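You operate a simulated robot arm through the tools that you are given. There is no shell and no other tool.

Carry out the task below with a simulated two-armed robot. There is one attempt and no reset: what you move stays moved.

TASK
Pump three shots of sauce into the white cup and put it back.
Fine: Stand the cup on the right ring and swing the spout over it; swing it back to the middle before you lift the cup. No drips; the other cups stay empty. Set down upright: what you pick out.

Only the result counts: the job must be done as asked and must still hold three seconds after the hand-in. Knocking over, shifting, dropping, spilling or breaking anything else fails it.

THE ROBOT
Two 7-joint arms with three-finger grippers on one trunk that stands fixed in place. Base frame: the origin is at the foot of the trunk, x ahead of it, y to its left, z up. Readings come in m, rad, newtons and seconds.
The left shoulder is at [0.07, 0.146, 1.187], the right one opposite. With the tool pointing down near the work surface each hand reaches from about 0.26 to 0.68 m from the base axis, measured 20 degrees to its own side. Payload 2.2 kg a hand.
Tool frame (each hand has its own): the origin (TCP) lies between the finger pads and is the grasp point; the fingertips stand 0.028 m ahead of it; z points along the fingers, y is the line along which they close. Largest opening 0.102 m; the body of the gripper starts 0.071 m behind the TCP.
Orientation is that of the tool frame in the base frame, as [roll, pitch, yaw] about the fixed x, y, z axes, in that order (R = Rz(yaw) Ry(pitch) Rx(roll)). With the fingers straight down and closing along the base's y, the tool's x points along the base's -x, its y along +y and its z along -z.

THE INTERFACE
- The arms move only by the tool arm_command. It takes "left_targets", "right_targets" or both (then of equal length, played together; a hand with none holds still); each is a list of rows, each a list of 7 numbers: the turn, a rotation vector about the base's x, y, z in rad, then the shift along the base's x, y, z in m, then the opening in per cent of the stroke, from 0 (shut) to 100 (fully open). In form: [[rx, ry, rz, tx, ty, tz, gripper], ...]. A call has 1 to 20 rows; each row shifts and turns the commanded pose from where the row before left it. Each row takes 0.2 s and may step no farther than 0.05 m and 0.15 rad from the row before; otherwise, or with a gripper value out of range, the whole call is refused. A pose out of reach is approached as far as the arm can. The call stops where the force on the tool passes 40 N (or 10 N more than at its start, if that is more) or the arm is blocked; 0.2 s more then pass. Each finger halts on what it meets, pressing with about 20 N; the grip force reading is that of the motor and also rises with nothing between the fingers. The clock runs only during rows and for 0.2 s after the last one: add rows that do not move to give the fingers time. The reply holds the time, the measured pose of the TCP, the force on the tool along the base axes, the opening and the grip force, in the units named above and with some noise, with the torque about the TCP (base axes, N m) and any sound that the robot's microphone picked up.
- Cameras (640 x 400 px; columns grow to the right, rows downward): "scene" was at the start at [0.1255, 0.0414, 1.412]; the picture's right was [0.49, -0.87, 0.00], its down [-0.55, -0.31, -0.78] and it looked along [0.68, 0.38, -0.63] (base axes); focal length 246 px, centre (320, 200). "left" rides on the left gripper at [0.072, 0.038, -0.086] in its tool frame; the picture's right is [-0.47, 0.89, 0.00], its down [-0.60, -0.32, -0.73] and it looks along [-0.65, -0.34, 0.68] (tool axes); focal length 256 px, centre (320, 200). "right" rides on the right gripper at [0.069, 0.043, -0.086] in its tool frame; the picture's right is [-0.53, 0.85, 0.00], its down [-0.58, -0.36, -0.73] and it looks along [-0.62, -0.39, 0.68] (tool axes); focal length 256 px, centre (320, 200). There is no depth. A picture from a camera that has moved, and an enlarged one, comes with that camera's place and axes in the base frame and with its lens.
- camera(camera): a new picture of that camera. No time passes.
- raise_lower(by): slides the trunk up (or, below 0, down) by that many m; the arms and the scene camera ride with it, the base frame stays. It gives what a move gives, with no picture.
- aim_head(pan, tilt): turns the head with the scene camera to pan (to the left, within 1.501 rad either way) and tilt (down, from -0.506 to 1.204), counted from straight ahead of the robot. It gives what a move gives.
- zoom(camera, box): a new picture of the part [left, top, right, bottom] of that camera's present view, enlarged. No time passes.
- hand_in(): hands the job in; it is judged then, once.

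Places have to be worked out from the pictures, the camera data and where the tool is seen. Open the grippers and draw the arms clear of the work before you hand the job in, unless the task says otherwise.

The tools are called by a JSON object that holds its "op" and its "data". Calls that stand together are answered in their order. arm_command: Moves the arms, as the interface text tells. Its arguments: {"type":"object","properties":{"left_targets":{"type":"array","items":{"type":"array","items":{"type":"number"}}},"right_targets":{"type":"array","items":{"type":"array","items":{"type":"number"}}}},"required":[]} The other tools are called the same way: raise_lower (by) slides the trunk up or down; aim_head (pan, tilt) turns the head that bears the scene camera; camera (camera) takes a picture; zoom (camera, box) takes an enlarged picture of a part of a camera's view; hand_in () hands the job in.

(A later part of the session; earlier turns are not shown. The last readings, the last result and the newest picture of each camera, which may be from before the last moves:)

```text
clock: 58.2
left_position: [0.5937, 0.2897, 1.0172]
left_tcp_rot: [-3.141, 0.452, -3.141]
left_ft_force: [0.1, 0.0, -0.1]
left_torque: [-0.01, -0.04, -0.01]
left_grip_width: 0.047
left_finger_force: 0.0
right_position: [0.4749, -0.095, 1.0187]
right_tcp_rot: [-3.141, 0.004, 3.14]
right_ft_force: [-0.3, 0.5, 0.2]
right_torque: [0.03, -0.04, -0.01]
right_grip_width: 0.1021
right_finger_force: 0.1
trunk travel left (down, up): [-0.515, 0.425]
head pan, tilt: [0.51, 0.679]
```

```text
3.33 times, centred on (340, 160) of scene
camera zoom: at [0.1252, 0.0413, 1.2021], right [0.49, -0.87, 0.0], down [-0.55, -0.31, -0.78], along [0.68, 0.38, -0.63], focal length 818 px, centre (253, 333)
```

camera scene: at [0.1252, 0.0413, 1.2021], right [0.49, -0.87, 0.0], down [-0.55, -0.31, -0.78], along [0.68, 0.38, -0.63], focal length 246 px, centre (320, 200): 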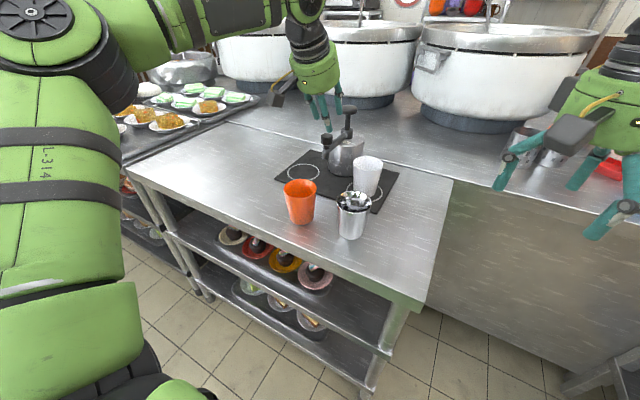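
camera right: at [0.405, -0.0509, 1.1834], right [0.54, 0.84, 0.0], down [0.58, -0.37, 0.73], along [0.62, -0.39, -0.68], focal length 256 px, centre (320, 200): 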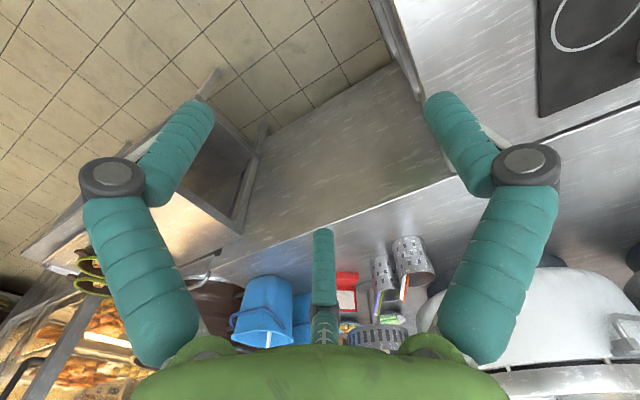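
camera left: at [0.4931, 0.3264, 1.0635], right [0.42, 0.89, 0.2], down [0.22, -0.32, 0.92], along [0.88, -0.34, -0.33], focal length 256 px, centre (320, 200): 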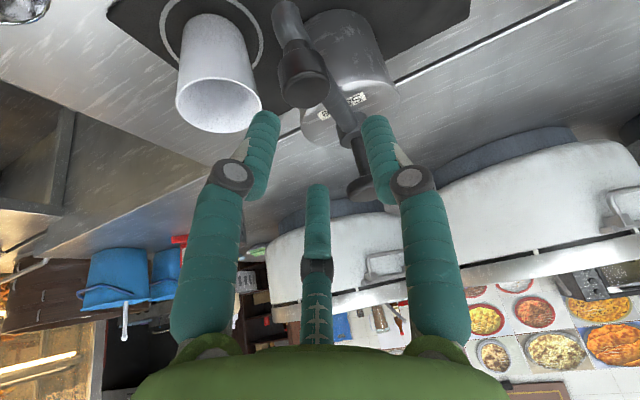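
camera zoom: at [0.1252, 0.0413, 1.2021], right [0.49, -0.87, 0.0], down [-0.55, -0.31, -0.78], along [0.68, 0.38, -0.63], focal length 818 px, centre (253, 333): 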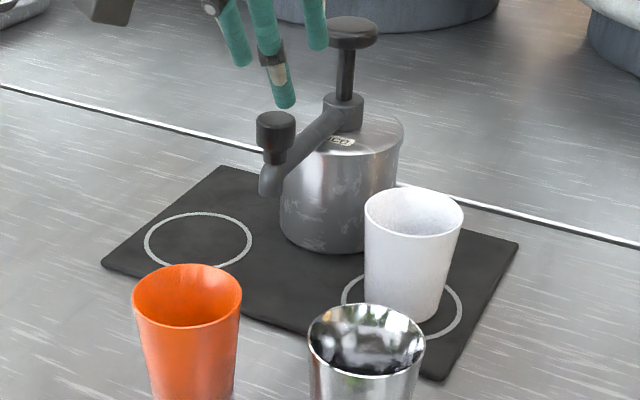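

The cap projects at (0.5975–0.601, 0.290), right under the finger gap. I lower with the trunk 0.053 m so the fingertips straddle the cap.

{"op": "raise_lower", "data": {"by": -0.053}}

{"op": "camera", "data": {"camera": "left"}}

{"op": "zoom", "data": {"camera": "scene", "box": [280, 90, 380, 190]}}

```text
clock: 59.1
left_position: [0.5946, 0.2882, 0.9638]
left_tcp_rot: [-3.139, 0.452, -3.141]
left_ft_force: [1.2, -1.2, 0.5]
left_torque: [0.0, 0.02, -0.02]
left_grip_width: 0.047
left_finger_force: 0.0
right_position: [0.4742, -0.0948, 0.9642]
right_tcp_rot: [-3.139, 0.002, 3.14]
right_ft_force: [1.1, 0.0, 0.0]
right_torque: [0.06, 0.03, 0.01]
right_grip_width: 0.1022
right_finger_force: 0.0
trunk travel left (down, up): [-0.462, 0.478]
head pan, tilt: [0.51, 0.679]
```

```text
taken
camera left: at [0.4931, 0.3265, 1.0105], right [0.42, 0.89, 0.2], down [0.22, -0.32, 0.92], along [0.88, -0.34, -0.33], focal length 256 px, centre (320, 200)
```

left: 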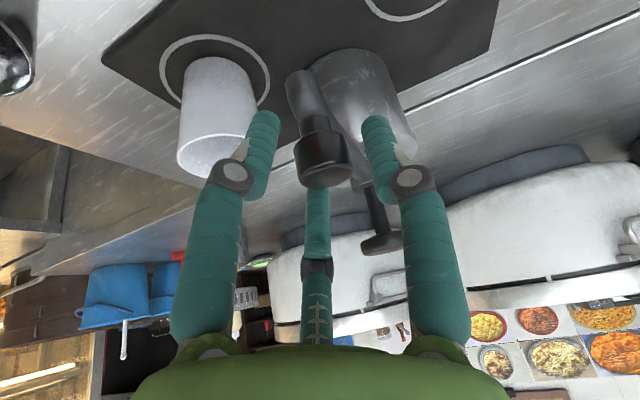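

```text
4.00 times, centred on (330, 140) of scene
camera zoom: at [0.1251, 0.0414, 1.1491], right [0.49, -0.87, 0.0], down [-0.55, -0.31, -0.78], along [0.68, 0.38, -0.63], focal length 982 px, centre (280, 440)
```

zoom: 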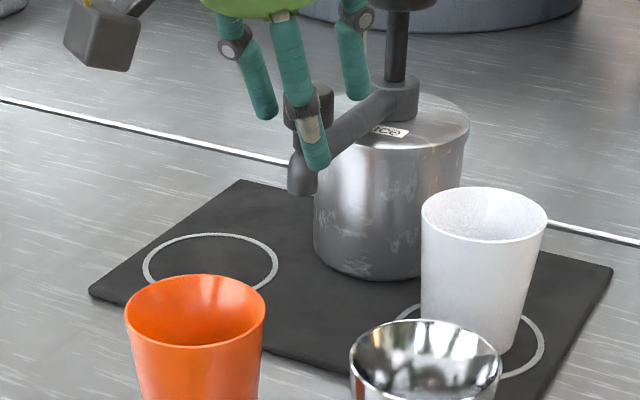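

The cap is centred between the fingers. I narrow the opening to a loose cage (~0.034).

{"op": "arm_command", "data": {"left_targets": [[0, 0, 0, 0, 0, -0.003, 40], [0, 0, 0, 0, 0, 0, 34], [0, 0, 0, 0, 0, 0, 34]]}}

{"op": "zoom", "data": {"camera": "left", "box": [230, 60, 430, 220]}}

```text
clock: 59.9
left_position: [0.5939, 0.2879, 0.9607]
left_tcp_rot: [-3.139, 0.452, 3.141]
left_ft_force: [-0.1, 0.9, -0.1]
left_torque: [0.01, -0.02, 0.0]
left_grip_width: 0.0349
left_finger_force: 0.1
right_position: [0.4746, -0.0946, 0.964]
right_tcp_rot: [-3.14, 0.0, 3.14]
right_ft_force: [-0.3, 0.1, 0.0]
right_torque: [0.03, 0.02, -0.02]
right_grip_width: 0.1022
right_finger_force: 0.0
trunk travel left (down, up): [-0.462, 0.478]
head pan, tilt: [0.51, 0.679]
```

```text
2.50 times, centred on (330, 140) of left
camera zoom: at [0.4933, 0.3264, 1.0074], right [0.42, 0.89, 0.2], down [0.22, -0.32, 0.92], along [0.88, -0.34, -0.33], focal length 640 px, centre (295, 350)
```

zoom: 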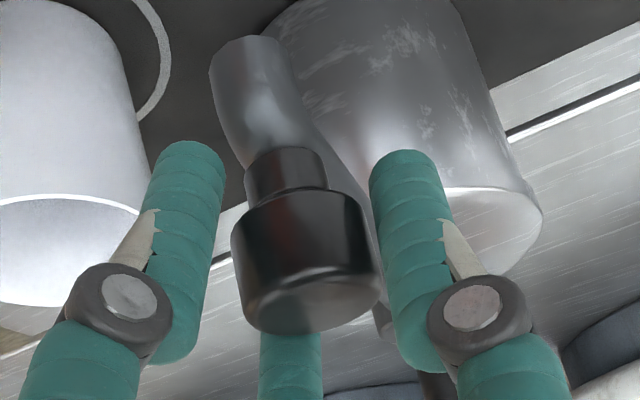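

Caged without contact. I swing along the arc (centre ≈(0.718,0.2895), r≈0.117) for the first 24°, then check.

{"op": "arm_command", "data": {"left_targets": [[0, 0, 0, 0.0005, -0.008, 0, 34], [0, 0, 0, 0.0006, -0.0083, 0, 34], [0, 0, 0, 0.0017, -0.008, 0, 34], [0, 0, 0, 0.0017, -0.008, 0, 34], [0, 0, 0, 0.0028, -0.0077, 0, 34], [0, 0, 0, 0.0028, -0.0076, 0, 34], [0, 0, 0, 0, 0, 0, 34]]}}

{"op": "camera", "data": {"camera": "left"}}

{"op": "zoom", "data": {"camera": "scene", "box": [280, 90, 400, 210]}}

```text
clock: 61.5
left_position: [0.6055, 0.2401, 0.9612]
left_tcp_rot: [-3.138, 0.453, -3.141]
left_ft_force: [-0.7, 0.5, 0.5]
left_torque: [0.01, 0.02, 0.0]
left_grip_width: 0.0347
left_finger_force: 0.1
right_position: [0.4737, -0.0952, 0.9641]
right_tcp_rot: [-3.14, 0.003, 3.141]
right_ft_force: [0.7, -0.4, -0.1]
right_torque: [-0.01, -0.01, 0.01]
right_grip_width: 0.1021
right_finger_force: 0.0
trunk travel left (down, up): [-0.462, 0.478]
head pan, tilt: [0.51, 0.679]
```

```text
taken
camera left: at [0.5034, 0.2787, 1.0077], right [0.42, 0.89, 0.2], down [0.22, -0.32, 0.92], along [0.88, -0.34, -0.33], focal length 256 px, centre (320, 200)
```

left: 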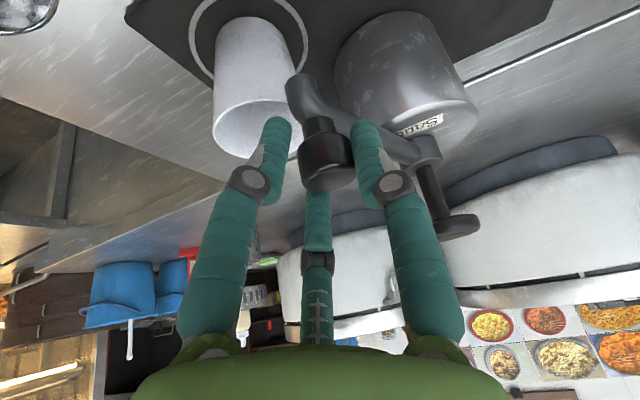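

```text
3.33 times, centred on (340, 150) of scene
camera zoom: at [0.1252, 0.0414, 1.1491], right [0.49, -0.87, 0.0], down [-0.55, -0.31, -0.78], along [0.68, 0.38, -0.63], focal length 818 px, centre (253, 367)
```

zoom: 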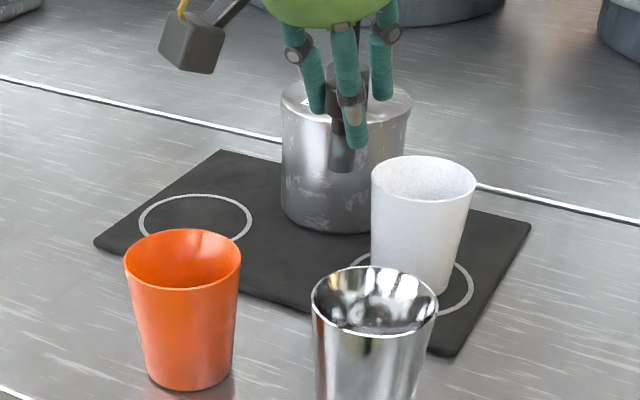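

The spout follows freely. The nozzle tip (~0.903) should pass over the rim (~0.893); I advance one small step at a time and watch cup and forces.

{"op": "arm_command", "data": {"left_targets": [[0, 0, 0, 0.0038, -0.0072, 0, 34], [0, 0, 0, 0.0039, -0.0072, 0, 34], [0, 0, 0, 0, 0, 0, 34]]}}

{"op": "zoom", "data": {"camera": "left", "box": [180, 10, 420, 200]}}

{"op": "zoom", "data": {"camera": "scene", "box": [310, 100, 400, 190]}}

```text
clock: 62.3
left_position: [0.6126, 0.2266, 0.9614]
left_tcp_rot: [-3.139, 0.454, 3.141]
left_ft_force: [0.7, 0.8, 0.3]
left_torque: [0.0, -0.01, 0.01]
left_grip_width: 0.0347
left_finger_force: 0.1
right_position: [0.4732, -0.0949, 0.9657]
right_tcp_rot: [-3.14, 0.001, 3.14]
right_ft_force: [0.2, 1.8, 0.0]
right_torque: [0.0, 0.01, -0.03]
right_grip_width: 0.1022
right_finger_force: 0.1
trunk travel left (down, up): [-0.462, 0.478]
head pan, tilt: [0.51, 0.679]
```

```text
2.11 times, centred on (300, 105) of left
camera zoom: at [0.5111, 0.2646, 1.0077], right [0.42, 0.89, 0.2], down [0.22, -0.32, 0.92], along [0.88, -0.34, -0.33], focal length 539 px, centre (362, 400)
```

zoom: 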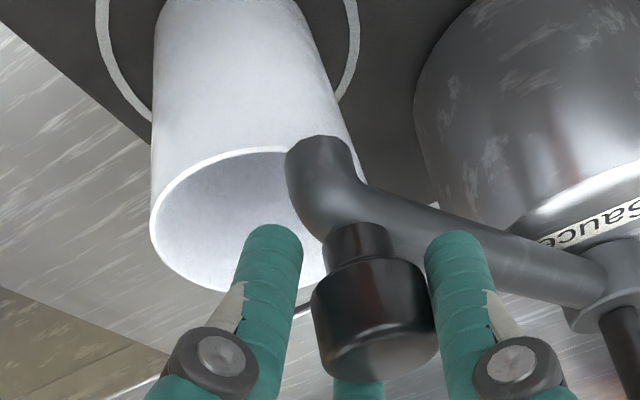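

```text
4.44 times, centred on (355, 145) of scene
camera zoom: at [0.1253, 0.0414, 1.1491], right [0.49, -0.87, 0.0], down [-0.55, -0.31, -0.78], along [0.68, 0.38, -0.63], focal length 1091 px, centre (164, 444)
```

zoom: 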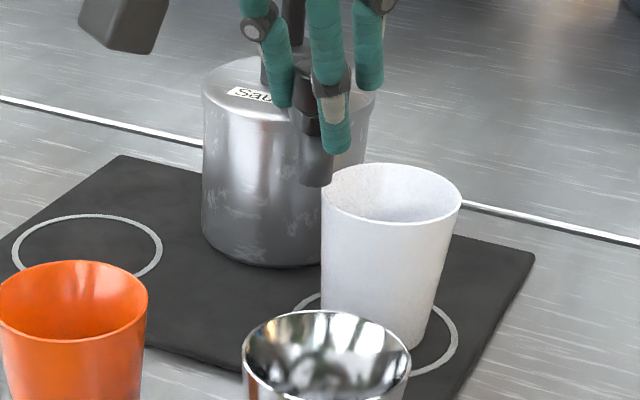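

Still free; I advance another ~5° with the nozzle crossing the rim line, and look again.

{"op": "arm_command", "data": {"left_targets": [[0, 0, 0, 0.0024, -0.0035, 0, 34], [0, 0, 0, 0.0028, -0.0035, 0, 34], [0, 0, 0, 0, 0, 0, 34]]}}

{"op": "zoom", "data": {"camera": "left", "box": [180, 10, 420, 200]}}

{"op": "zoom", "data": {"camera": "scene", "box": [310, 100, 400, 190]}}

```text
clock: 63.1
left_position: [0.6169, 0.218, 0.9611]
left_tcp_rot: [-3.138, 0.452, 3.142]
left_ft_force: [0.6, 0.3, -1.2]
left_torque: [0.0, 0.01, -0.02]
left_grip_width: 0.0346
left_finger_force: 0.1
right_position: [0.4739, -0.0942, 0.9649]
right_tcp_rot: [-3.141, 0.001, 3.139]
right_ft_force: [-0.6, 1.1, 0.1]
right_torque: [0.04, -0.02, -0.03]
right_grip_width: 0.1019
right_finger_force: 0.0
trunk travel left (down, up): [-0.462, 0.478]
head pan, tilt: [0.51, 0.679]
```

```text
2.11 times, centred on (300, 105) of left
camera zoom: at [0.5161, 0.2573, 1.0078], right [0.42, 0.89, 0.2], down [0.22, -0.32, 0.92], along [0.88, -0.34, -0.33], focal length 539 px, centre (362, 400)
```

zoom: 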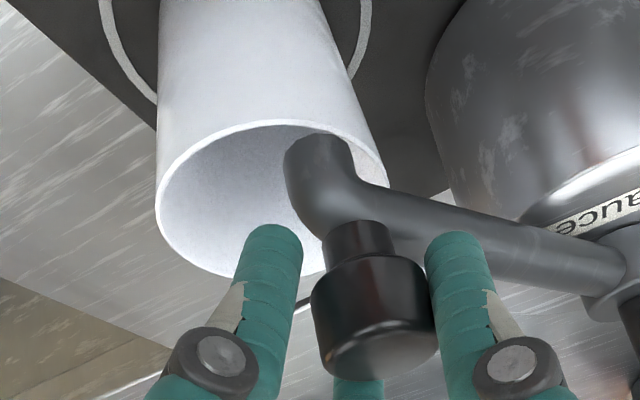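

```text
4.44 times, centred on (355, 145) of scene
camera zoom: at [0.1253, 0.0414, 1.1491], right [0.49, -0.87, 0.0], down [-0.55, -0.31, -0.78], along [0.68, 0.38, -0.63], focal length 1091 px, centre (164, 444)
```

zoom: 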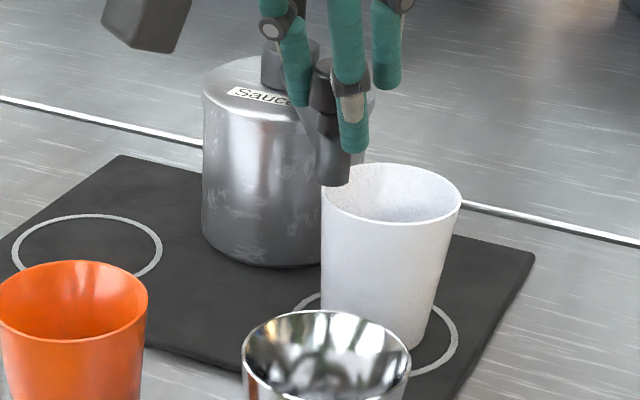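

The cup hasn't moved, and the nozzle is passing over the rim. I continue the arc to about 50°.

{"op": "arm_command", "data": {"left_targets": [[0, 0, 0, 0.0044, -0.0058, 0, 34], [0, 0, 0, 0.0049, -0.0056, 0, 34], [0, 0, 0, 0.0053, -0.0053, 0, 34], [0, 0, 0, 0, 0, 0, 34]]}}

{"op": "zoom", "data": {"camera": "left", "box": [180, 10, 420, 200]}}

{"op": "zoom", "data": {"camera": "scene", "box": [310, 100, 400, 190]}}

```text
clock: 64.1
left_position: [0.6197, 0.2145, 0.9591]
left_tcp_rot: [-3.137, 0.451, 3.141]
left_ft_force: [-0.1, -1.0, 0.8]
left_torque: [-0.01, -0.02, -0.03]
left_grip_width: 0.0346
left_finger_force: 0.0
left hand out of reach, approached as far as the arm can: row 2, 3
right_position: [0.476, -0.0935, 0.9645]
right_tcp_rot: [-3.141, 0.001, 3.14]
right_ft_force: [0.3, -0.3, -0.4]
right_torque: [0.03, 0.01, 0.01]
right_grip_width: 0.1019
right_finger_force: 0.1
trunk travel left (down, up): [-0.462, 0.478]
head pan, tilt: [0.51, 0.679]
```

```text
2.11 times, centred on (300, 105) of left
camera zoom: at [0.5188, 0.2529, 1.0065], right [0.42, 0.89, 0.2], down [0.22, -0.32, 0.92], along [0.88, -0.34, -0.33], focal length 539 px, centre (362, 400)
```

zoom: 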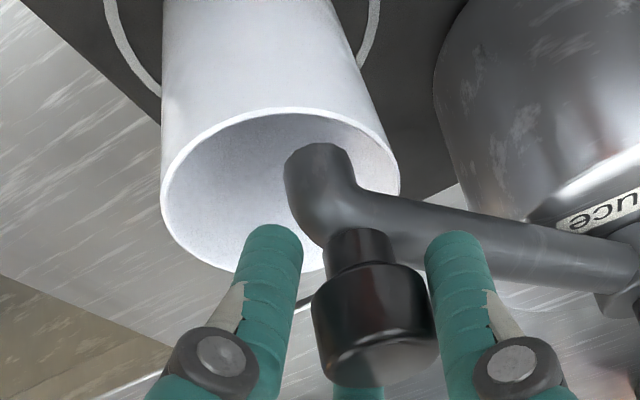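

```text
4.44 times, centred on (355, 145) of scene
camera zoom: at [0.1253, 0.0414, 1.149], right [0.49, -0.87, 0.0], down [-0.55, -0.31, -0.78], along [0.68, 0.38, -0.63], focal length 1091 px, centre (164, 444)
```

zoom: 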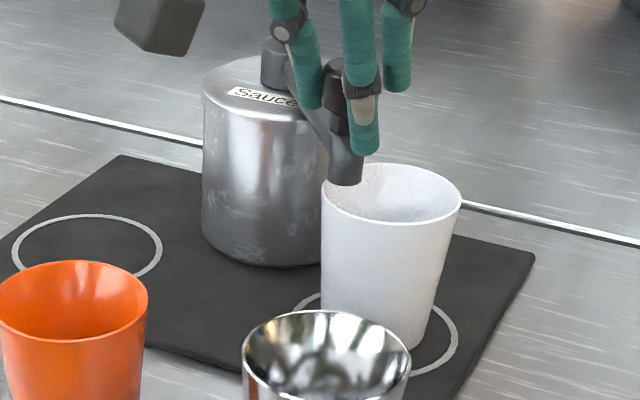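

Posture-limited again at (0.62,0.2145). I add 0.15 rad of forward tilt about the cap and continue the arc.

{"op": "arm_command", "data": {"left_targets": [[0, -0.1, 0, 0, 0, 0.002, 34], [0, -0.1, 0, 0, 0, 0, 34], [0, 0, 0, 0, 0, 0, 34]]}}

{"op": "arm_command", "data": {"left_targets": [[0, 0, 0, 0.0045, -0.005, 0, 34], [0, 0, 0, 0.005, -0.005, 0, 34], [0, 0, 0, 0.005, -0.005, 0, 34], [0, 0, 0, 0, 0, 0, 34]]}}

{"op": "zoom", "data": {"camera": "left", "box": [180, 10, 420, 200]}}

{"op": "zoom", "data": {"camera": "scene", "box": [310, 100, 400, 190]}}

```text
clock: 64.9
left_position: [0.6215, 0.2144, 0.9614]
left_tcp_rot: [-3.139, 0.653, -3.141]
left_ft_force: [0.3, 0.4, 0.8]
left_torque: [0.02, 0.0, 0.02]
left_grip_width: 0.0348
left_finger_force: 0.1
right_position: [0.475, -0.0944, 0.9648]
right_tcp_rot: [3.141, 0.0, 3.142]
right_ft_force: [-0.3, -0.6, 0.3]
right_torque: [0.01, 0.01, -0.02]
right_grip_width: 0.102
right_finger_force: 0.1
trunk travel left (down, up): [-0.462, 0.478]
head pan, tilt: [0.51, 0.679]
```

```text
clock: 65.9
left_position: [0.6341, 0.1995, 0.963]
left_tcp_rot: [-3.139, 0.653, -3.141]
left_ft_force: [-0.5, -1.7, 0.5]
left_torque: [-0.03, -0.01, 0.02]
left_grip_width: 0.0353
left_finger_force: 0.5
right_position: [0.4741, -0.0945, 0.9647]
right_tcp_rot: [-3.14, 0.001, 3.141]
right_ft_force: [-0.2, 1.1, 0.4]
right_torque: [-0.01, -0.01, 0.03]
right_grip_width: 0.1015
right_finger_force: 0.0
trunk travel left (down, up): [-0.462, 0.478]
head pan, tilt: [0.51, 0.679]
```

```text
2.11 times, centred on (300, 105) of left
camera zoom: at [0.5263, 0.2382, 0.9872], right [0.37, 0.89, 0.28], down [0.04, -0.32, 0.95], along [0.93, -0.34, -0.15], focal length 539 px, centre (362, 400)
```

zoom: 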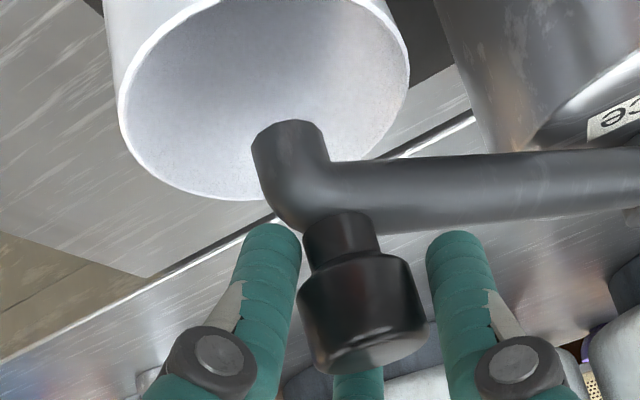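

```text
4.44 times, centred on (355, 145) of scene
camera zoom: at [0.1253, 0.0413, 1.149], right [0.49, -0.87, 0.0], down [-0.55, -0.31, -0.78], along [0.68, 0.38, -0.63], focal length 1091 px, centre (164, 444)
```

zoom: 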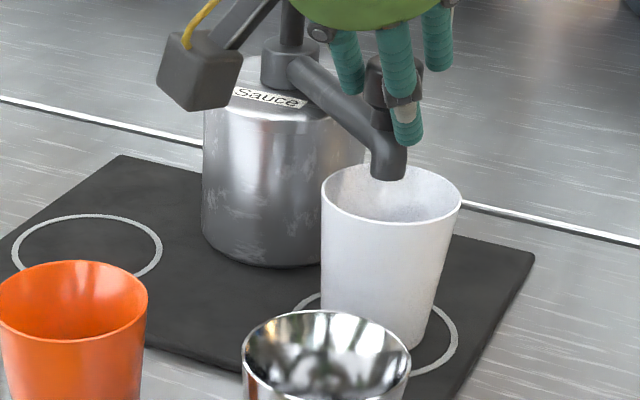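

The nozzle tip is at ≈(0.640,0.197), within ~3 mm of the cup's centre. I open the cage and withdraw along the tool axis.

{"op": "arm_command", "data": {"left_targets": [[0, 0, 0, 0, 0.001, 0, 46], [0, 0, 0, 0, 0, 0, 50], [0, 0, 0, -0.012, 0, 0.016, 50], [0, 0, 0, -0.012, 0, 0.016, 50], [0, 0, 0, -0.015, 0, 0.02, 50], [0, 0, 0, -0.01, 0, 0.03, 50], [0, 0, 0, 0, 0, 0.03, 50], [0, 0, 0, 0, 0, 0, 50]]}}

{"op": "camera", "data": {"camera": "scene"}}

{"op": "zoom", "data": {"camera": "scene", "box": [290, 80, 410, 200]}}

```text
clock: 67.7
left_position: [0.5839, 0.2008, 1.0743]
left_tcp_rot: [-3.14, 0.653, 3.141]
left_ft_force: [-0.7, 0.3, 0.7]
left_torque: [0.02, 0.01, -0.01]
left_grip_width: 0.0511
left_finger_force: 0.1
right_position: [0.4733, -0.0947, 0.9654]
right_tcp_rot: [-3.141, 0.003, 3.14]
right_ft_force: [-0.2, -0.8, 0.2]
right_torque: [0.0, 0.0, 0.03]
right_grip_width: 0.1022
right_finger_force: 0.1
trunk travel left (down, up): [-0.462, 0.478]
head pan, tilt: [0.51, 0.679]
```

```text
taken
camera scene: at [0.1247, 0.0413, 1.1491], right [0.49, -0.87, 0.0], down [-0.55, -0.31, -0.78], along [0.68, 0.38, -0.63], focal length 246 px, centre (320, 200)
```

scene: 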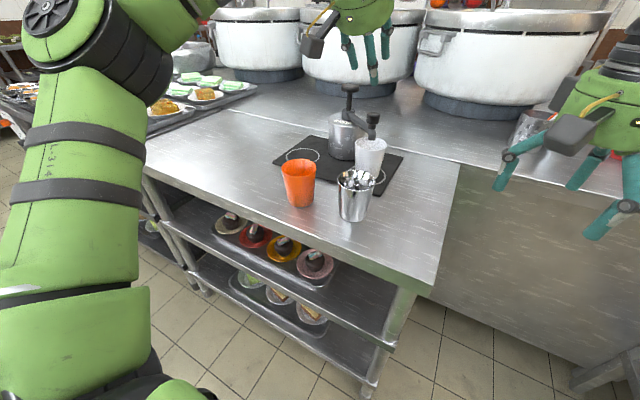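

```text
3.33 times, centred on (350, 140) of scene
camera zoom: at [0.1247, 0.0413, 1.1491], right [0.49, -0.87, 0.0], down [-0.55, -0.31, -0.78], along [0.68, 0.38, -0.63], focal length 818 px, centre (220, 400)
```

zoom: 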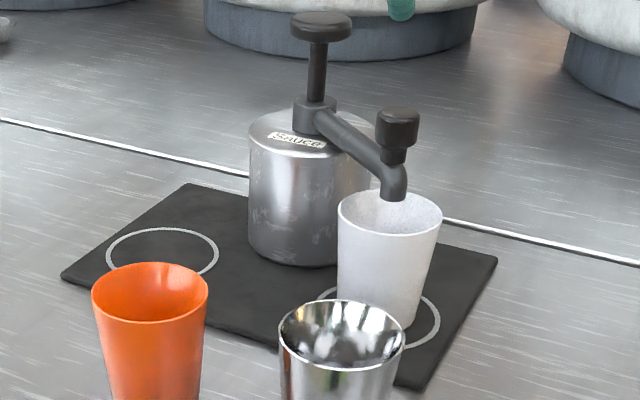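

Spout is well placed over the cup. Next I close the fingers, tilt to ~0.8 rad and bring the fingertips above the press knob at ≈(0.7205,0.2895,0.989).

{"op": "arm_command", "data": {"left_targets": [[0, 0, 0, 0, 0.03, 0.01, 30], [0, -0.07, 0, 0, 0.03, 0.005, 10], [0, -0.077, 0, 0, 0.0287, 0, 0], [0, 0, 0, 0.03, 0, 0, 0], [0, 0, 0, 0.03, 0, 0, 0], [0, 0, 0, 0.03, 0, 0, 0], [0, 0, 0, 0.0264, 0, -0.01, 0], [0, 0, 0, 0, 0, 0, 0]]}}

{"op": "camera", "data": {"camera": "scene"}}

{"op": "zoom", "data": {"camera": "scene", "box": [290, 60, 410, 180]}}

{"op": "camera", "data": {"camera": "left"}}

```text
clock: 69.5
left_position: [0.6628, 0.2895, 1.0886]
left_tcp_rot: [3.139, 0.8, 3.133]
left_ft_force: [0.2, 0.0, -0.2]
left_torque: [-0.03, -0.01, -0.01]
left_grip_width: 0.0021
left_finger_force: 19.7
left hand out of reach, approached as far as the arm can: row 6, 7
right_position: [0.4746, -0.0941, 0.9632]
right_tcp_rot: [-3.141, -0.001, 3.139]
right_ft_force: [-0.4, 0.2, 0.1]
right_torque: [0.02, 0.0, 0.03]
right_grip_width: 0.102
right_finger_force: 0.0
trunk travel left (down, up): [-0.462, 0.478]
head pan, tilt: [0.51, 0.679]
```

```text
taken
camera scene: at [0.1262, 0.0417, 1.1489], right [0.49, -0.87, 0.0], down [-0.55, -0.31, -0.78], along [0.68, 0.38, -0.63], focal length 246 px, centre (320, 200)
```

scene: 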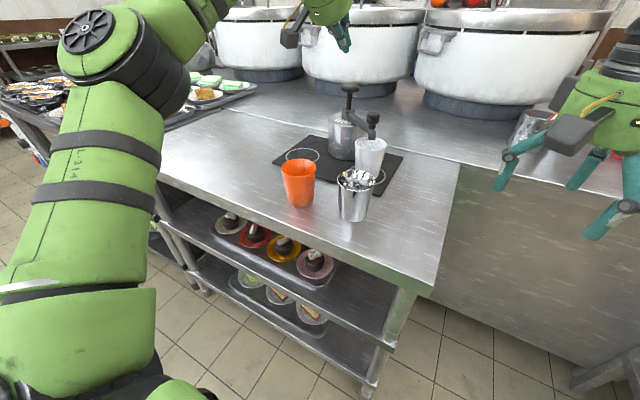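

```text
3.33 times, centred on (350, 120) of scene
camera zoom: at [0.1262, 0.0417, 1.1489], right [0.49, -0.87, 0.0], down [-0.55, -0.31, -0.78], along [0.68, 0.38, -0.63], focal length 818 px, centre (220, 467)
```

zoom: 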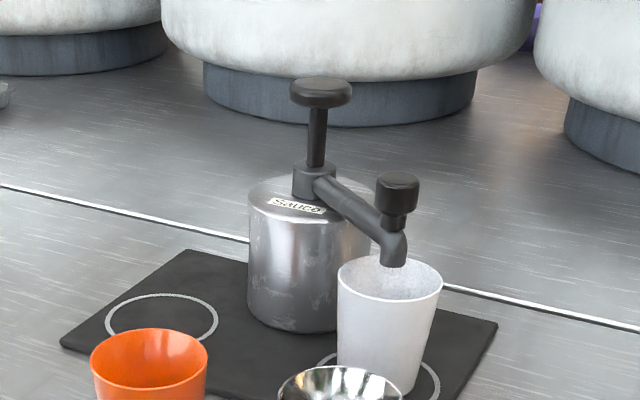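

```text
taken
camera left: at [0.5522, 0.3288, 1.0977], right [0.33, 0.88, 0.34], down [-0.11, -0.32, 0.94], along [0.94, -0.35, -0.01], focal length 256 px, centre (320, 200)
```

left: 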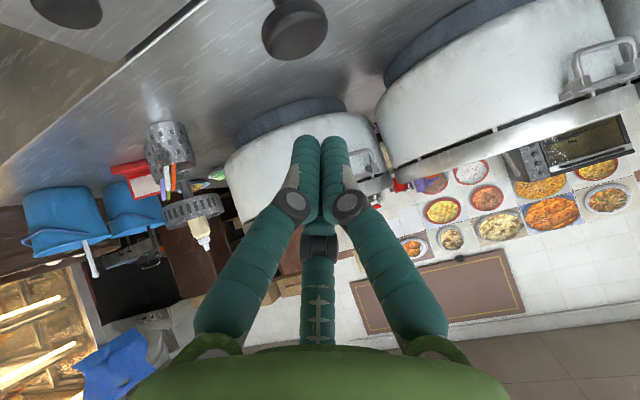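

Out of reach at x≈0.663 at this height. I drop to z≈1.035 here (tip still 2.5 cm above knob height and in front of it) and try forward again.

{"op": "arm_command", "data": {"left_targets": [[0, 0, 0, -0.005, 0, -0.02, 0], [0, 0, 0, 0, 0, -0.02, 0], [0, 0, 0, 0, 0, -0.014, 0], [0, 0, 0, 0, 0, 0, 0]]}}

{"op": "arm_command", "data": {"left_targets": [[0, 0, 0, 0.015, 0, 0, 0], [0, 0, 0, 0.015, 0, 0, 0], [0, 0, 0, 0.0125, 0, 0, 0], [0, 0, 0, 0, 0, 0, 0]]}}

{"op": "camera", "data": {"camera": "left"}}

```text
clock: 70.5
left_position: [0.6579, 0.2892, 1.036]
left_tcp_rot: [-3.14, 0.798, 3.141]
left_ft_force: [-0.3, 0.3, 0.1]
left_torque: [-0.05, 0.0, -0.01]
left_grip_width: 0.0021
left_finger_force: 20.0
right_position: [0.4753, -0.0945, 0.9648]
right_tcp_rot: [3.14, 0.0, 3.141]
right_ft_force: [0.2, 0.1, 0.7]
right_torque: [0.0, -0.02, 0.01]
right_grip_width: 0.1019
right_finger_force: 0.0
trunk travel left (down, up): [-0.462, 0.478]
head pan, tilt: [0.51, 0.679]
```

```text
clock: 71.5
left_position: [0.6953, 0.2921, 1.037]
left_tcp_rot: [3.139, 0.803, 3.131]
left_ft_force: [-0.5, 0.0, -0.1]
left_torque: [0.0, 0.01, 0.0]
left_grip_width: 0.0025
left_finger_force: 19.9
left hand out of reach, approached as far as the arm can: row 3
right_position: [0.4757, -0.0951, 0.9664]
right_tcp_rot: [-3.141, 0.003, 3.139]
right_ft_force: [-0.5, -0.1, -0.5]
right_torque: [0.01, 0.02, -0.01]
right_grip_width: 0.1021
right_finger_force: 0.1
trunk travel left (down, up): [-0.462, 0.478]
head pan, tilt: [0.51, 0.679]
```

```text
taken
camera left: at [0.5849, 0.331, 1.0459], right [0.33, 0.88, 0.34], down [-0.11, -0.32, 0.94], along [0.94, -0.35, -0.01], focal length 256 px, centre (320, 200)
```

left: 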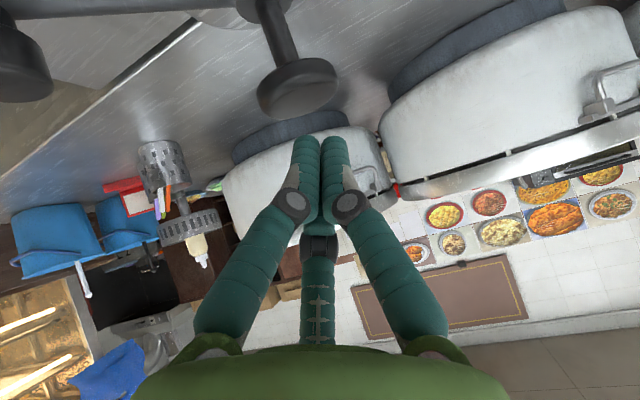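

Fingertip is now at ≈(0.715,0.2915,1.0175), over the knob. I descend to just above it and check in the picture.

{"op": "arm_command", "data": {"left_targets": [[0, 0, 0, 0.001, -0.0015, -0.01, 0], [0, 0, 0, 0.001, -0.001, -0.008, 0], [0, 0, 0, 0, 0, 0, 0]]}}

{"op": "zoom", "data": {"camera": "scene", "box": [290, 40, 410, 160]}}

{"op": "camera", "data": {"camera": "left"}}

```text
clock: 72.3
left_position: [0.6969, 0.2908, 1.0194]
left_tcp_rot: [-3.141, 0.799, -3.141]
left_ft_force: [-0.1, -1.2, 0.7]
left_torque: [-0.01, -0.02, 0.0]
left_grip_width: 0.0021
left_finger_force: 20.2
right_position: [0.4744, -0.0944, 0.9652]
right_tcp_rot: [-3.141, 0.001, 3.14]
right_ft_force: [0.0, 0.9, 0.0]
right_torque: [-0.01, 0.02, -0.03]
right_grip_width: 0.1021
right_finger_force: 0.0
trunk travel left (down, up): [-0.462, 0.478]
head pan, tilt: [0.51, 0.679]
```

```text
3.33 times, centred on (350, 100) of scene
camera zoom: at [0.1254, 0.0414, 1.149], right [0.49, -0.87, 0.0], down [-0.55, -0.31, -0.78], along [0.68, 0.38, -0.63], focal length 818 px, centre (220, 533)
```

zoom: 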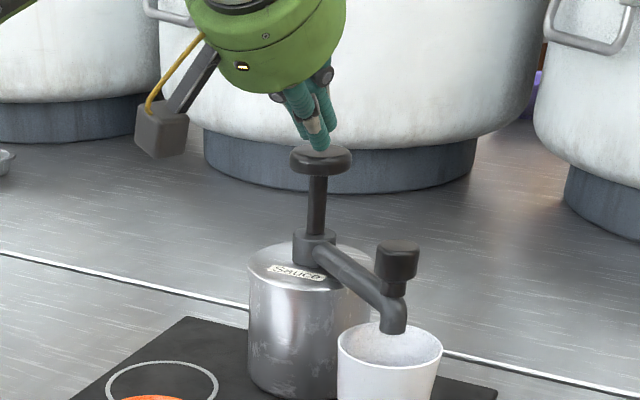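

```text
taken
camera left: at [0.5872, 0.3283, 1.0279], right [0.33, 0.89, 0.33], down [-0.1, -0.32, 0.94], along [0.94, -0.34, -0.01], focal length 256 px, centre (320, 200)
```

left: 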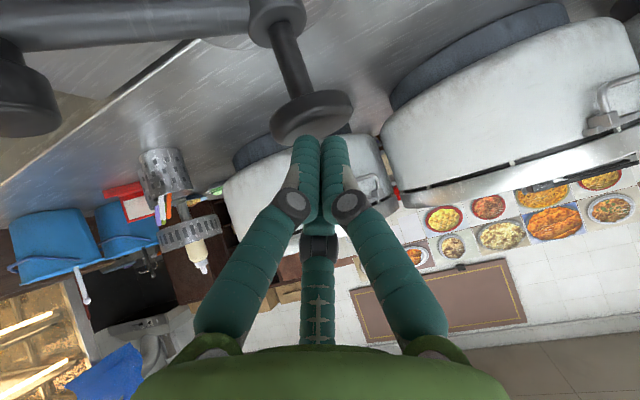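

The fingertips are at the centre of the knob, nearly touching. I press slowly 2 cm and read force and sound.

{"op": "arm_command", "data": {"left_targets": [[0, 0, 0, 0, 0, -0.005, 0], [0, 0, 0, 0, 0, -0.005, 0], [0, 0, 0, 0, 0, -0.005, 0], [0, 0, 0, 0, 0, -0.005, 0]]}}

{"op": "zoom", "data": {"camera": "scene", "box": [290, 40, 410, 160]}}

```text
clock: 73.3
left_position: [0.6978, 0.2898, 0.9997]
left_tcp_rot: [-3.141, 0.802, 3.141]
left_ft_force: [0.7, 1.5, 4.6]
left_torque: [-0.01, -0.09, 0.03]
left_grip_width: 0.0022
left_finger_force: 20.0
right_position: [0.4741, -0.0958, 0.9647]
right_tcp_rot: [3.14, 0.002, 3.141]
right_ft_force: [0.1, -0.2, 0.5]
right_torque: [-0.03, -0.01, 0.02]
right_grip_width: 0.1022
right_finger_force: 0.1
trunk travel left (down, up): [-0.462, 0.478]
head pan, tilt: [0.51, 0.679]
```

```text
3.33 times, centred on (350, 100) of scene
camera zoom: at [0.1248, 0.0412, 1.1492], right [0.49, -0.87, 0.0], down [-0.55, -0.31, -0.78], along [0.68, 0.38, -0.63], focal length 818 px, centre (220, 533)
```

zoom: 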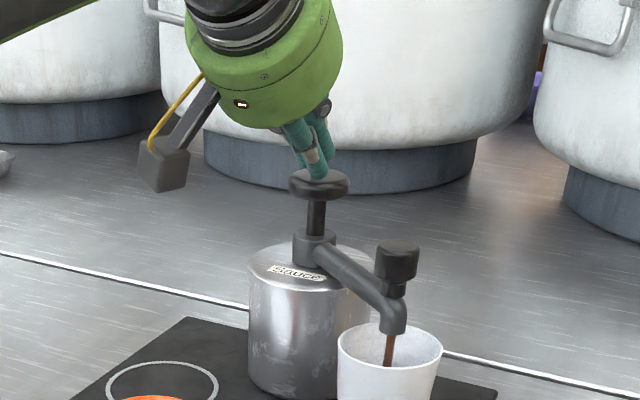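

Sauce is flowing into the cup at 4.6 N. I continue down to the end of the stroke.

{"op": "arm_command", "data": {"left_targets": [[0, 0, 0, 0, 0, -0.004, 0], [0, 0, 0, 0, 0, -0.004, 0], [0, 0, 0, 0, 0, -0.003, 0]]}}

{"op": "zoom", "data": {"camera": "scene", "box": [290, 40, 410, 160]}}

```text
clock: 74.1
left_position: [0.6967, 0.2895, 0.9927]
left_tcp_rot: [-3.139, 0.806, -3.141]
left_ft_force: [5.2, 1.7, 14.6]
left_torque: [0.0, -0.24, 0.04]
left_grip_width: 0.0022
left_finger_force: 19.7
right_position: [0.4733, -0.0957, 0.9661]
right_tcp_rot: [-3.141, 0.002, 3.14]
right_ft_force: [0.3, 0.3, -0.2]
right_torque: [0.0, -0.03, -0.01]
right_grip_width: 0.1022
right_finger_force: 0.0
trunk travel left (down, up): [-0.462, 0.478]
head pan, tilt: [0.51, 0.679]
```

```text
3.33 times, centred on (350, 100) of scene
camera zoom: at [0.1239, 0.0408, 1.1494], right [0.49, -0.87, 0.0], down [-0.55, -0.31, -0.78], along [0.68, 0.38, -0.63], focal length 818 px, centre (220, 533)
```

zoom: 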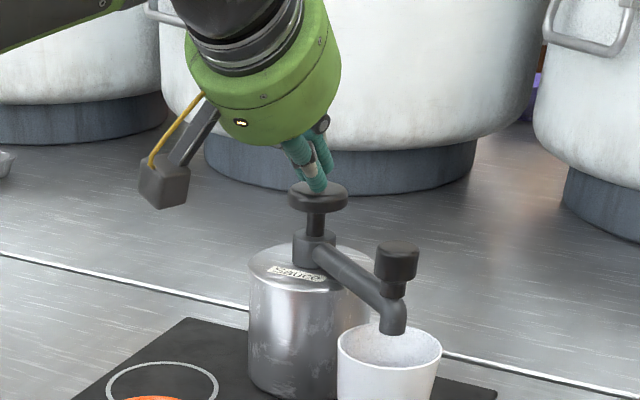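

The stroke has bottomed (14.6 N) and the flow stopped: first shot. I raise to let the knob come back fully and check.

{"op": "arm_command", "data": {"left_targets": [[0, 0, 0, 0, 0, 0.01, 0], [0, 0, 0, 0, 0, 0.01, 0], [0, 0, 0, 0, 0, 0.01, 0], [0, 0, 0, 0, 0, 0.004, 0], [0, 0, 0, 0, 0, 0, 0], [0, 0, 0, 0, 0, 0, 0], [0, 0, 0, 0, 0, 0, 0]]}}

{"op": "zoom", "data": {"camera": "scene", "box": [290, 40, 410, 160]}}

{"op": "zoom", "data": {"camera": "scene", "box": [300, 130, 420, 230]}}

```text
clock: 75.7
left_position: [0.6974, 0.2903, 1.0217]
left_tcp_rot: [-3.14, 0.799, -3.141]
left_ft_force: [0.7, -0.5, -0.8]
left_torque: [-0.02, -0.02, 0.02]
left_grip_width: 0.0024
left_finger_force: 20.2
right_position: [0.474, -0.0938, 0.9643]
right_tcp_rot: [3.142, 0.0, 3.14]
right_ft_force: [-0.2, 0.1, -0.4]
right_torque: [-0.01, -0.05, 0.01]
right_grip_width: 0.1019
right_finger_force: 0.0
trunk travel left (down, up): [-0.462, 0.478]
head pan, tilt: [0.51, 0.679]
```

```text
3.33 times, centred on (350, 100) of scene
camera zoom: at [0.1254, 0.0414, 1.149], right [0.49, -0.87, 0.0], down [-0.55, -0.31, -0.78], along [0.68, 0.38, -0.63], focal length 818 px, centre (220, 533)
```

zoom: 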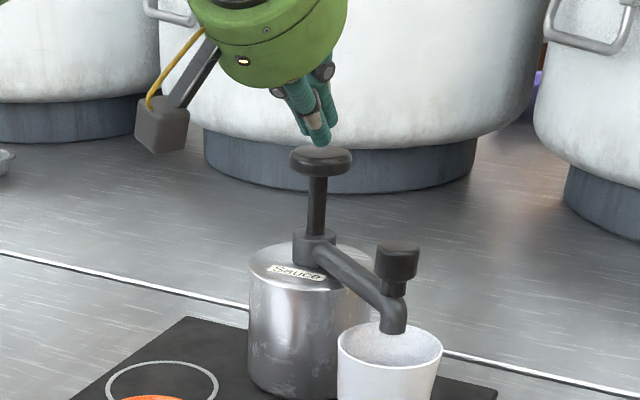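

```text
4.00 times, centred on (360, 180) of scene
camera zoom: at [0.1254, 0.0414, 1.149], right [0.49, -0.87, 0.0], down [-0.55, -0.31, -0.78], along [0.68, 0.38, -0.63], focal length 982 px, centre (160, 280)
```

zoom: 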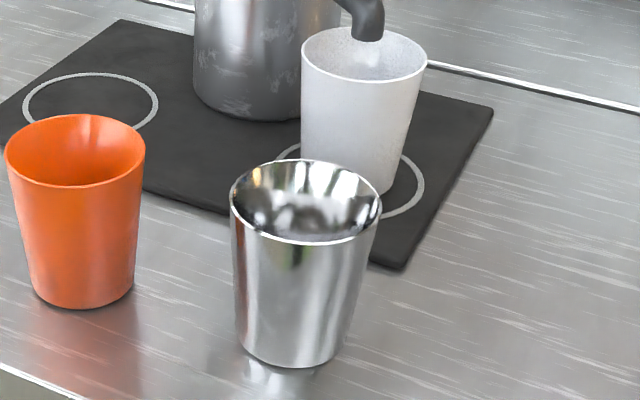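

The knob is fully back up. Second shot: same stroke again, picture mid-way for confirmation.

{"op": "arm_command", "data": {"left_targets": [[0, 0, 0, 0, 0, -0.008, 0], [0, 0, 0, 0, 0, -0.005, 0], [0, 0, 0, 0, 0, -0.005, 0], [0, 0, 0, 0, 0, -0.005, 0]]}}

{"op": "zoom", "data": {"camera": "scene", "box": [290, 40, 410, 160]}}

{"op": "arm_command", "data": {"left_targets": [[0, 0, 0, 0, 0, -0.004, 0], [0, 0, 0, 0, 0, -0.004, 0], [0, 0, 0, 0, 0, -0.003, 0]]}}

{"op": "zoom", "data": {"camera": "scene", "box": [290, 40, 410, 160]}}

```text
clock: 76.7
left_position: [0.6975, 0.2885, 1.0005]
left_tcp_rot: [-3.139, 0.802, 3.142]
left_ft_force: [2.2, -0.1, 4.5]
left_torque: [0.01, -0.09, 0.01]
left_grip_width: 0.0022
left_finger_force: 20.0
right_position: [0.4743, -0.0958, 0.9652]
right_tcp_rot: [-3.141, 0.002, 3.141]
right_ft_force: [-0.9, -0.1, -0.7]
right_torque: [0.01, 0.01, 0.02]
right_grip_width: 0.102
right_finger_force: 0.0
trunk travel left (down, up): [-0.462, 0.478]
head pan, tilt: [0.51, 0.679]
```

```text
3.33 times, centred on (350, 100) of scene
camera zoom: at [0.1249, 0.041, 1.1492], right [0.49, -0.87, 0.0], down [-0.55, -0.31, -0.78], along [0.68, 0.38, -0.63], focal length 818 px, centre (220, 533)
```

zoom: 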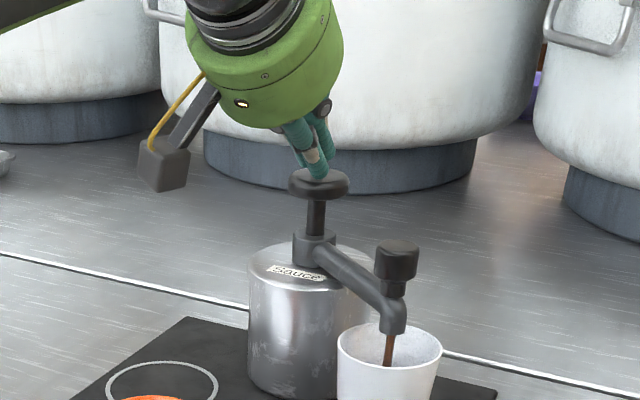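

```text
clock: 77.5
left_position: [0.6964, 0.2888, 0.9923]
left_tcp_rot: [-3.139, 0.806, -3.142]
left_ft_force: [3.2, 1.6, 14.1]
left_torque: [-0.02, -0.2, -0.04]
left_grip_width: 0.002
left_finger_force: 19.7
right_position: [0.4743, -0.095, 0.9655]
right_tcp_rot: [3.141, 0.002, 3.141]
right_ft_force: [-0.5, 0.4, -0.9]
right_torque: [-0.01, 0.01, -0.02]
right_grip_width: 0.1019
right_finger_force: 0.2
trunk travel left (down, up): [-0.462, 0.478]
head pan, tilt: [0.51, 0.679]
```

```text
3.33 times, centred on (350, 100) of scene
camera zoom: at [0.1238, 0.0407, 1.1494], right [0.49, -0.87, 0.0], down [-0.55, -0.31, -0.78], along [0.68, 0.38, -0.63], focal length 818 px, centre (220, 533)
```

zoom: 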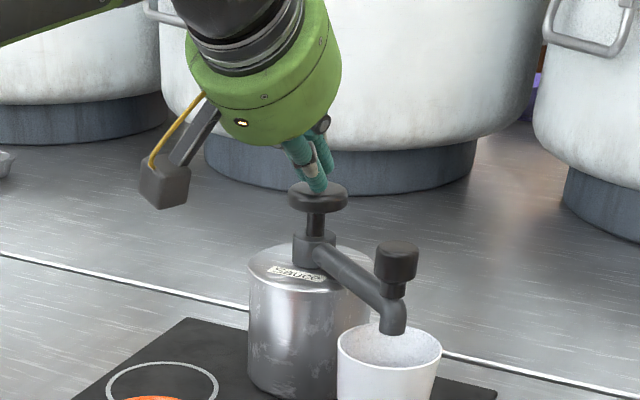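

Second shot is delivered. I let the knob return and wait a moment.

{"op": "arm_command", "data": {"left_targets": [[0, 0, 0, 0, 0, 0.01, 0], [0, 0, 0, 0, 0, 0.01, 0], [0, 0, 0, 0, 0, 0.01, 0], [0, 0, 0, 0, 0, 0.004, 0], [0, 0, 0, 0, 0, 0, 0], [0, 0, 0, 0, 0, 0, 0], [0, 0, 0, 0, 0, 0, 0]]}}

{"op": "zoom", "data": {"camera": "scene", "box": [290, 40, 410, 160]}}

```text
clock: 79.1
left_position: [0.6986, 0.2896, 1.0212]
left_tcp_rot: [-3.14, 0.799, 3.141]
left_ft_force: [0.4, 0.4, -0.3]
left_torque: [0.01, 0.0, 0.0]
left_grip_width: 0.0023
left_finger_force: 20.0
right_position: [0.4753, -0.0945, 0.9638]
right_tcp_rot: [-3.14, -0.001, 3.141]
right_ft_force: [-0.3, 1.0, 0.7]
right_torque: [0.0, 0.0, 0.0]
right_grip_width: 0.102
right_finger_force: 0.1
trunk travel left (down, up): [-0.462, 0.478]
head pan, tilt: [0.51, 0.679]
```

```text
3.33 times, centred on (350, 100) of scene
camera zoom: at [0.1254, 0.0414, 1.149], right [0.49, -0.87, 0.0], down [-0.55, -0.31, -0.78], along [0.68, 0.38, -0.63], focal length 818 px, centre (220, 533)
```

zoom: 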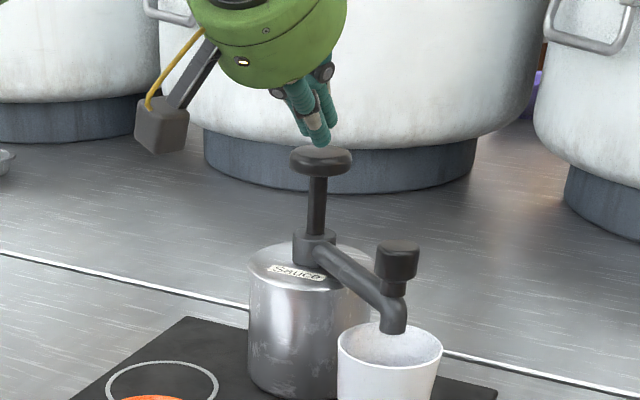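

The knob is back at the top; third and last shot with the same stroke.

{"op": "arm_command", "data": {"left_targets": [[0, 0, 0, 0, 0, -0.008, 0], [0, 0, 0, 0, 0, -0.005, 0], [0, 0, 0, 0, 0, -0.005, 0], [0, 0, 0, 0, 0, -0.005, 0]]}}

{"op": "zoom", "data": {"camera": "scene", "box": [290, 40, 410, 160]}}

{"op": "arm_command", "data": {"left_targets": [[0, 0, 0, 0, 0, -0.004, 0], [0, 0, 0, 0, 0, -0.004, 0], [0, 0, 0, 0, 0, -0.003, 0]]}}

{"op": "zoom", "data": {"camera": "scene", "box": [290, 40, 410, 160]}}

```text
clock: 80.1
left_position: [0.6967, 0.2892, 1.0]
left_tcp_rot: [-3.139, 0.8, -3.14]
left_ft_force: [2.7, 0.3, 6.3]
left_torque: [0.04, -0.11, 0.0]
left_grip_width: 0.0022
left_finger_force: 19.8
right_position: [0.4738, -0.0946, 0.9646]
right_tcp_rot: [3.142, 0.002, 3.14]
right_ft_force: [-0.6, 0.0, 0.1]
right_torque: [0.0, 0.02, -0.03]
right_grip_width: 0.1019
right_finger_force: 0.0
trunk travel left (down, up): [-0.462, 0.478]
head pan, tilt: [0.51, 0.679]
```

```text
3.33 times, centred on (350, 100) of scene
camera zoom: at [0.125, 0.0412, 1.1492], right [0.49, -0.87, 0.0], down [-0.55, -0.31, -0.78], along [0.68, 0.38, -0.63], focal length 818 px, centre (220, 533)
```

zoom: 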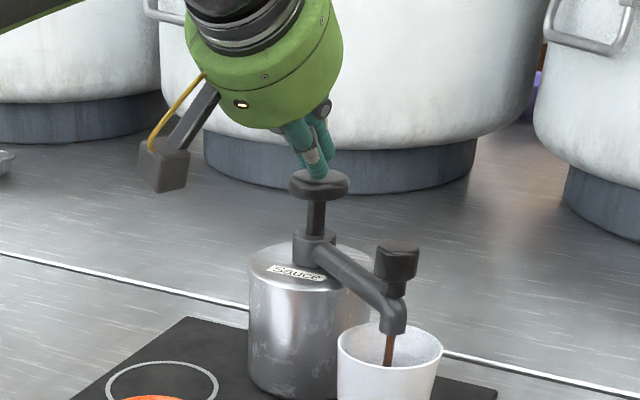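

```text
clock: 80.9
left_position: [0.6969, 0.2885, 0.9919]
left_tcp_rot: [-3.138, 0.808, -3.14]
left_ft_force: [6.0, 2.9, 15.6]
left_torque: [0.02, -0.26, 0.01]
left_grip_width: 0.002
left_finger_force: 19.9
right_position: [0.4739, -0.0947, 0.9657]
right_tcp_rot: [-3.141, -0.001, 3.14]
right_ft_force: [-0.5, 0.7, -0.8]
right_torque: [0.0, 0.0, -0.02]
right_grip_width: 0.1019
right_finger_force: 0.0
trunk travel left (down, up): [-0.462, 0.478]
head pan, tilt: [0.51, 0.679]
```

```text
3.33 times, centred on (350, 100) of scene
camera zoom: at [0.1238, 0.0409, 1.1495], right [0.49, -0.87, 0.0], down [-0.55, -0.31, -0.78], along [0.68, 0.38, -0.63], focal length 818 px, centre (220, 533)
```

zoom: 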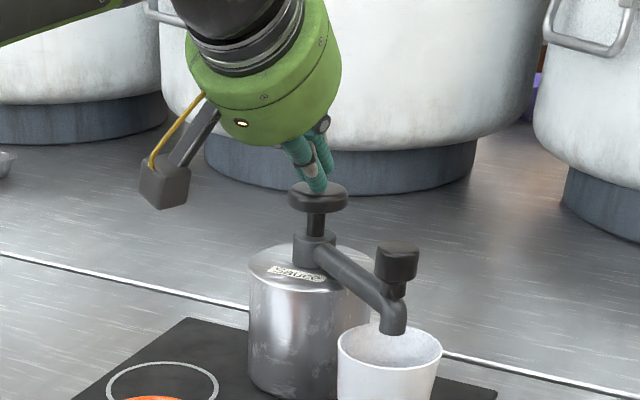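

Three shots delivered. I lift off the knob and draw back, waiting a few seconds for any residual drip.

{"op": "arm_command", "data": {"left_targets": [[0, 0, 0, 0, 0, 0.01, 0], [0, 0, 0, 0, 0, 0.01, 0], [0, 0, 0, 0, 0, 0.012, 0], [0, 0, 0, -0.01, 0, 0.02, 0], [0, 0, 0, -0.03, 0, 0.015, 0], [0, 0, 0, -0.04, 0, 0.01, 0], [0, 0, 0, -0.034, 0, 0, 0], [0, 0, 0, 0, 0, 0, 0], [0, 0, 0, 0, 0, 0, 0], [0, 0, 0, 0, 0, 0, 0], [0, 0, 0, 0, 0, 0, 0], [0, 0, 0, 0, 0, 0, 0], [0, 0, 0, 0, 0, 0, 0], [0, 0, 0, 0, 0, 0, 0]]}}

{"op": "camera", "data": {"camera": "left"}}

{"op": "zoom", "data": {"camera": "scene", "box": [290, 70, 410, 190]}}

```text
clock: 83.9
left_position: [0.5849, 0.2898, 1.0675]
left_tcp_rot: [-3.138, 0.799, -3.142]
left_ft_force: [-0.1, 0.6, 0.1]
left_torque: [-0.02, 0.0, -0.01]
left_grip_width: 0.0021
left_finger_force: 20.3
right_position: [0.4751, -0.0952, 0.9633]
right_tcp_rot: [-3.141, -0.001, 3.14]
right_ft_force: [1.0, 0.0, 0.0]
right_torque: [0.0, 0.0, -0.01]
right_grip_width: 0.102
right_finger_force: 0.0
trunk travel left (down, up): [-0.462, 0.478]
head pan, tilt: [0.51, 0.679]
```

```text
taken
camera left: at [0.4738, 0.3278, 1.0744], right [0.33, 0.89, 0.33], down [-0.1, -0.32, 0.94], along [0.94, -0.34, -0.01], focal length 256 px, centre (320, 200)
```

left: 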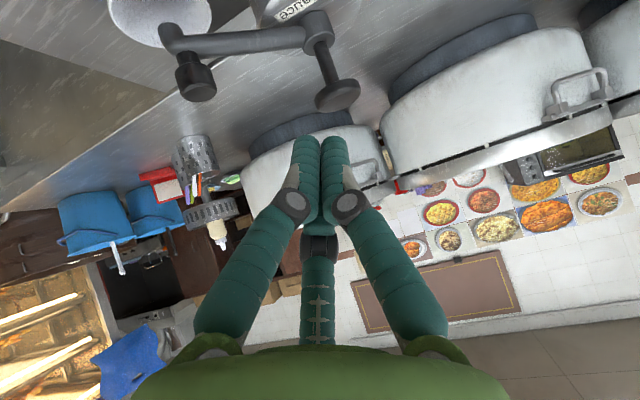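

```text
3.33 times, centred on (350, 130) of scene
camera zoom: at [0.1254, 0.0414, 1.149], right [0.49, -0.87, 0.0], down [-0.55, -0.31, -0.78], along [0.68, 0.38, -0.63], focal length 818 px, centre (220, 433)
```

zoom: 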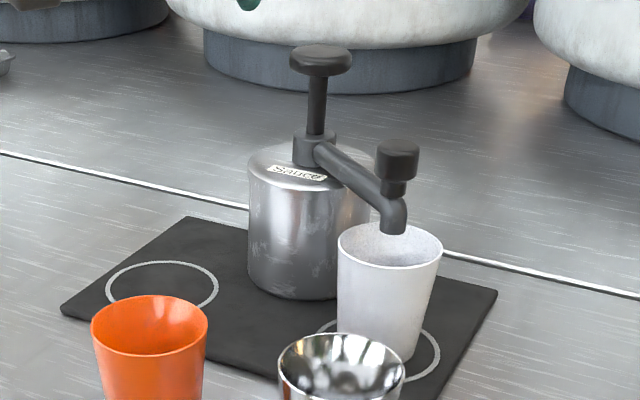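

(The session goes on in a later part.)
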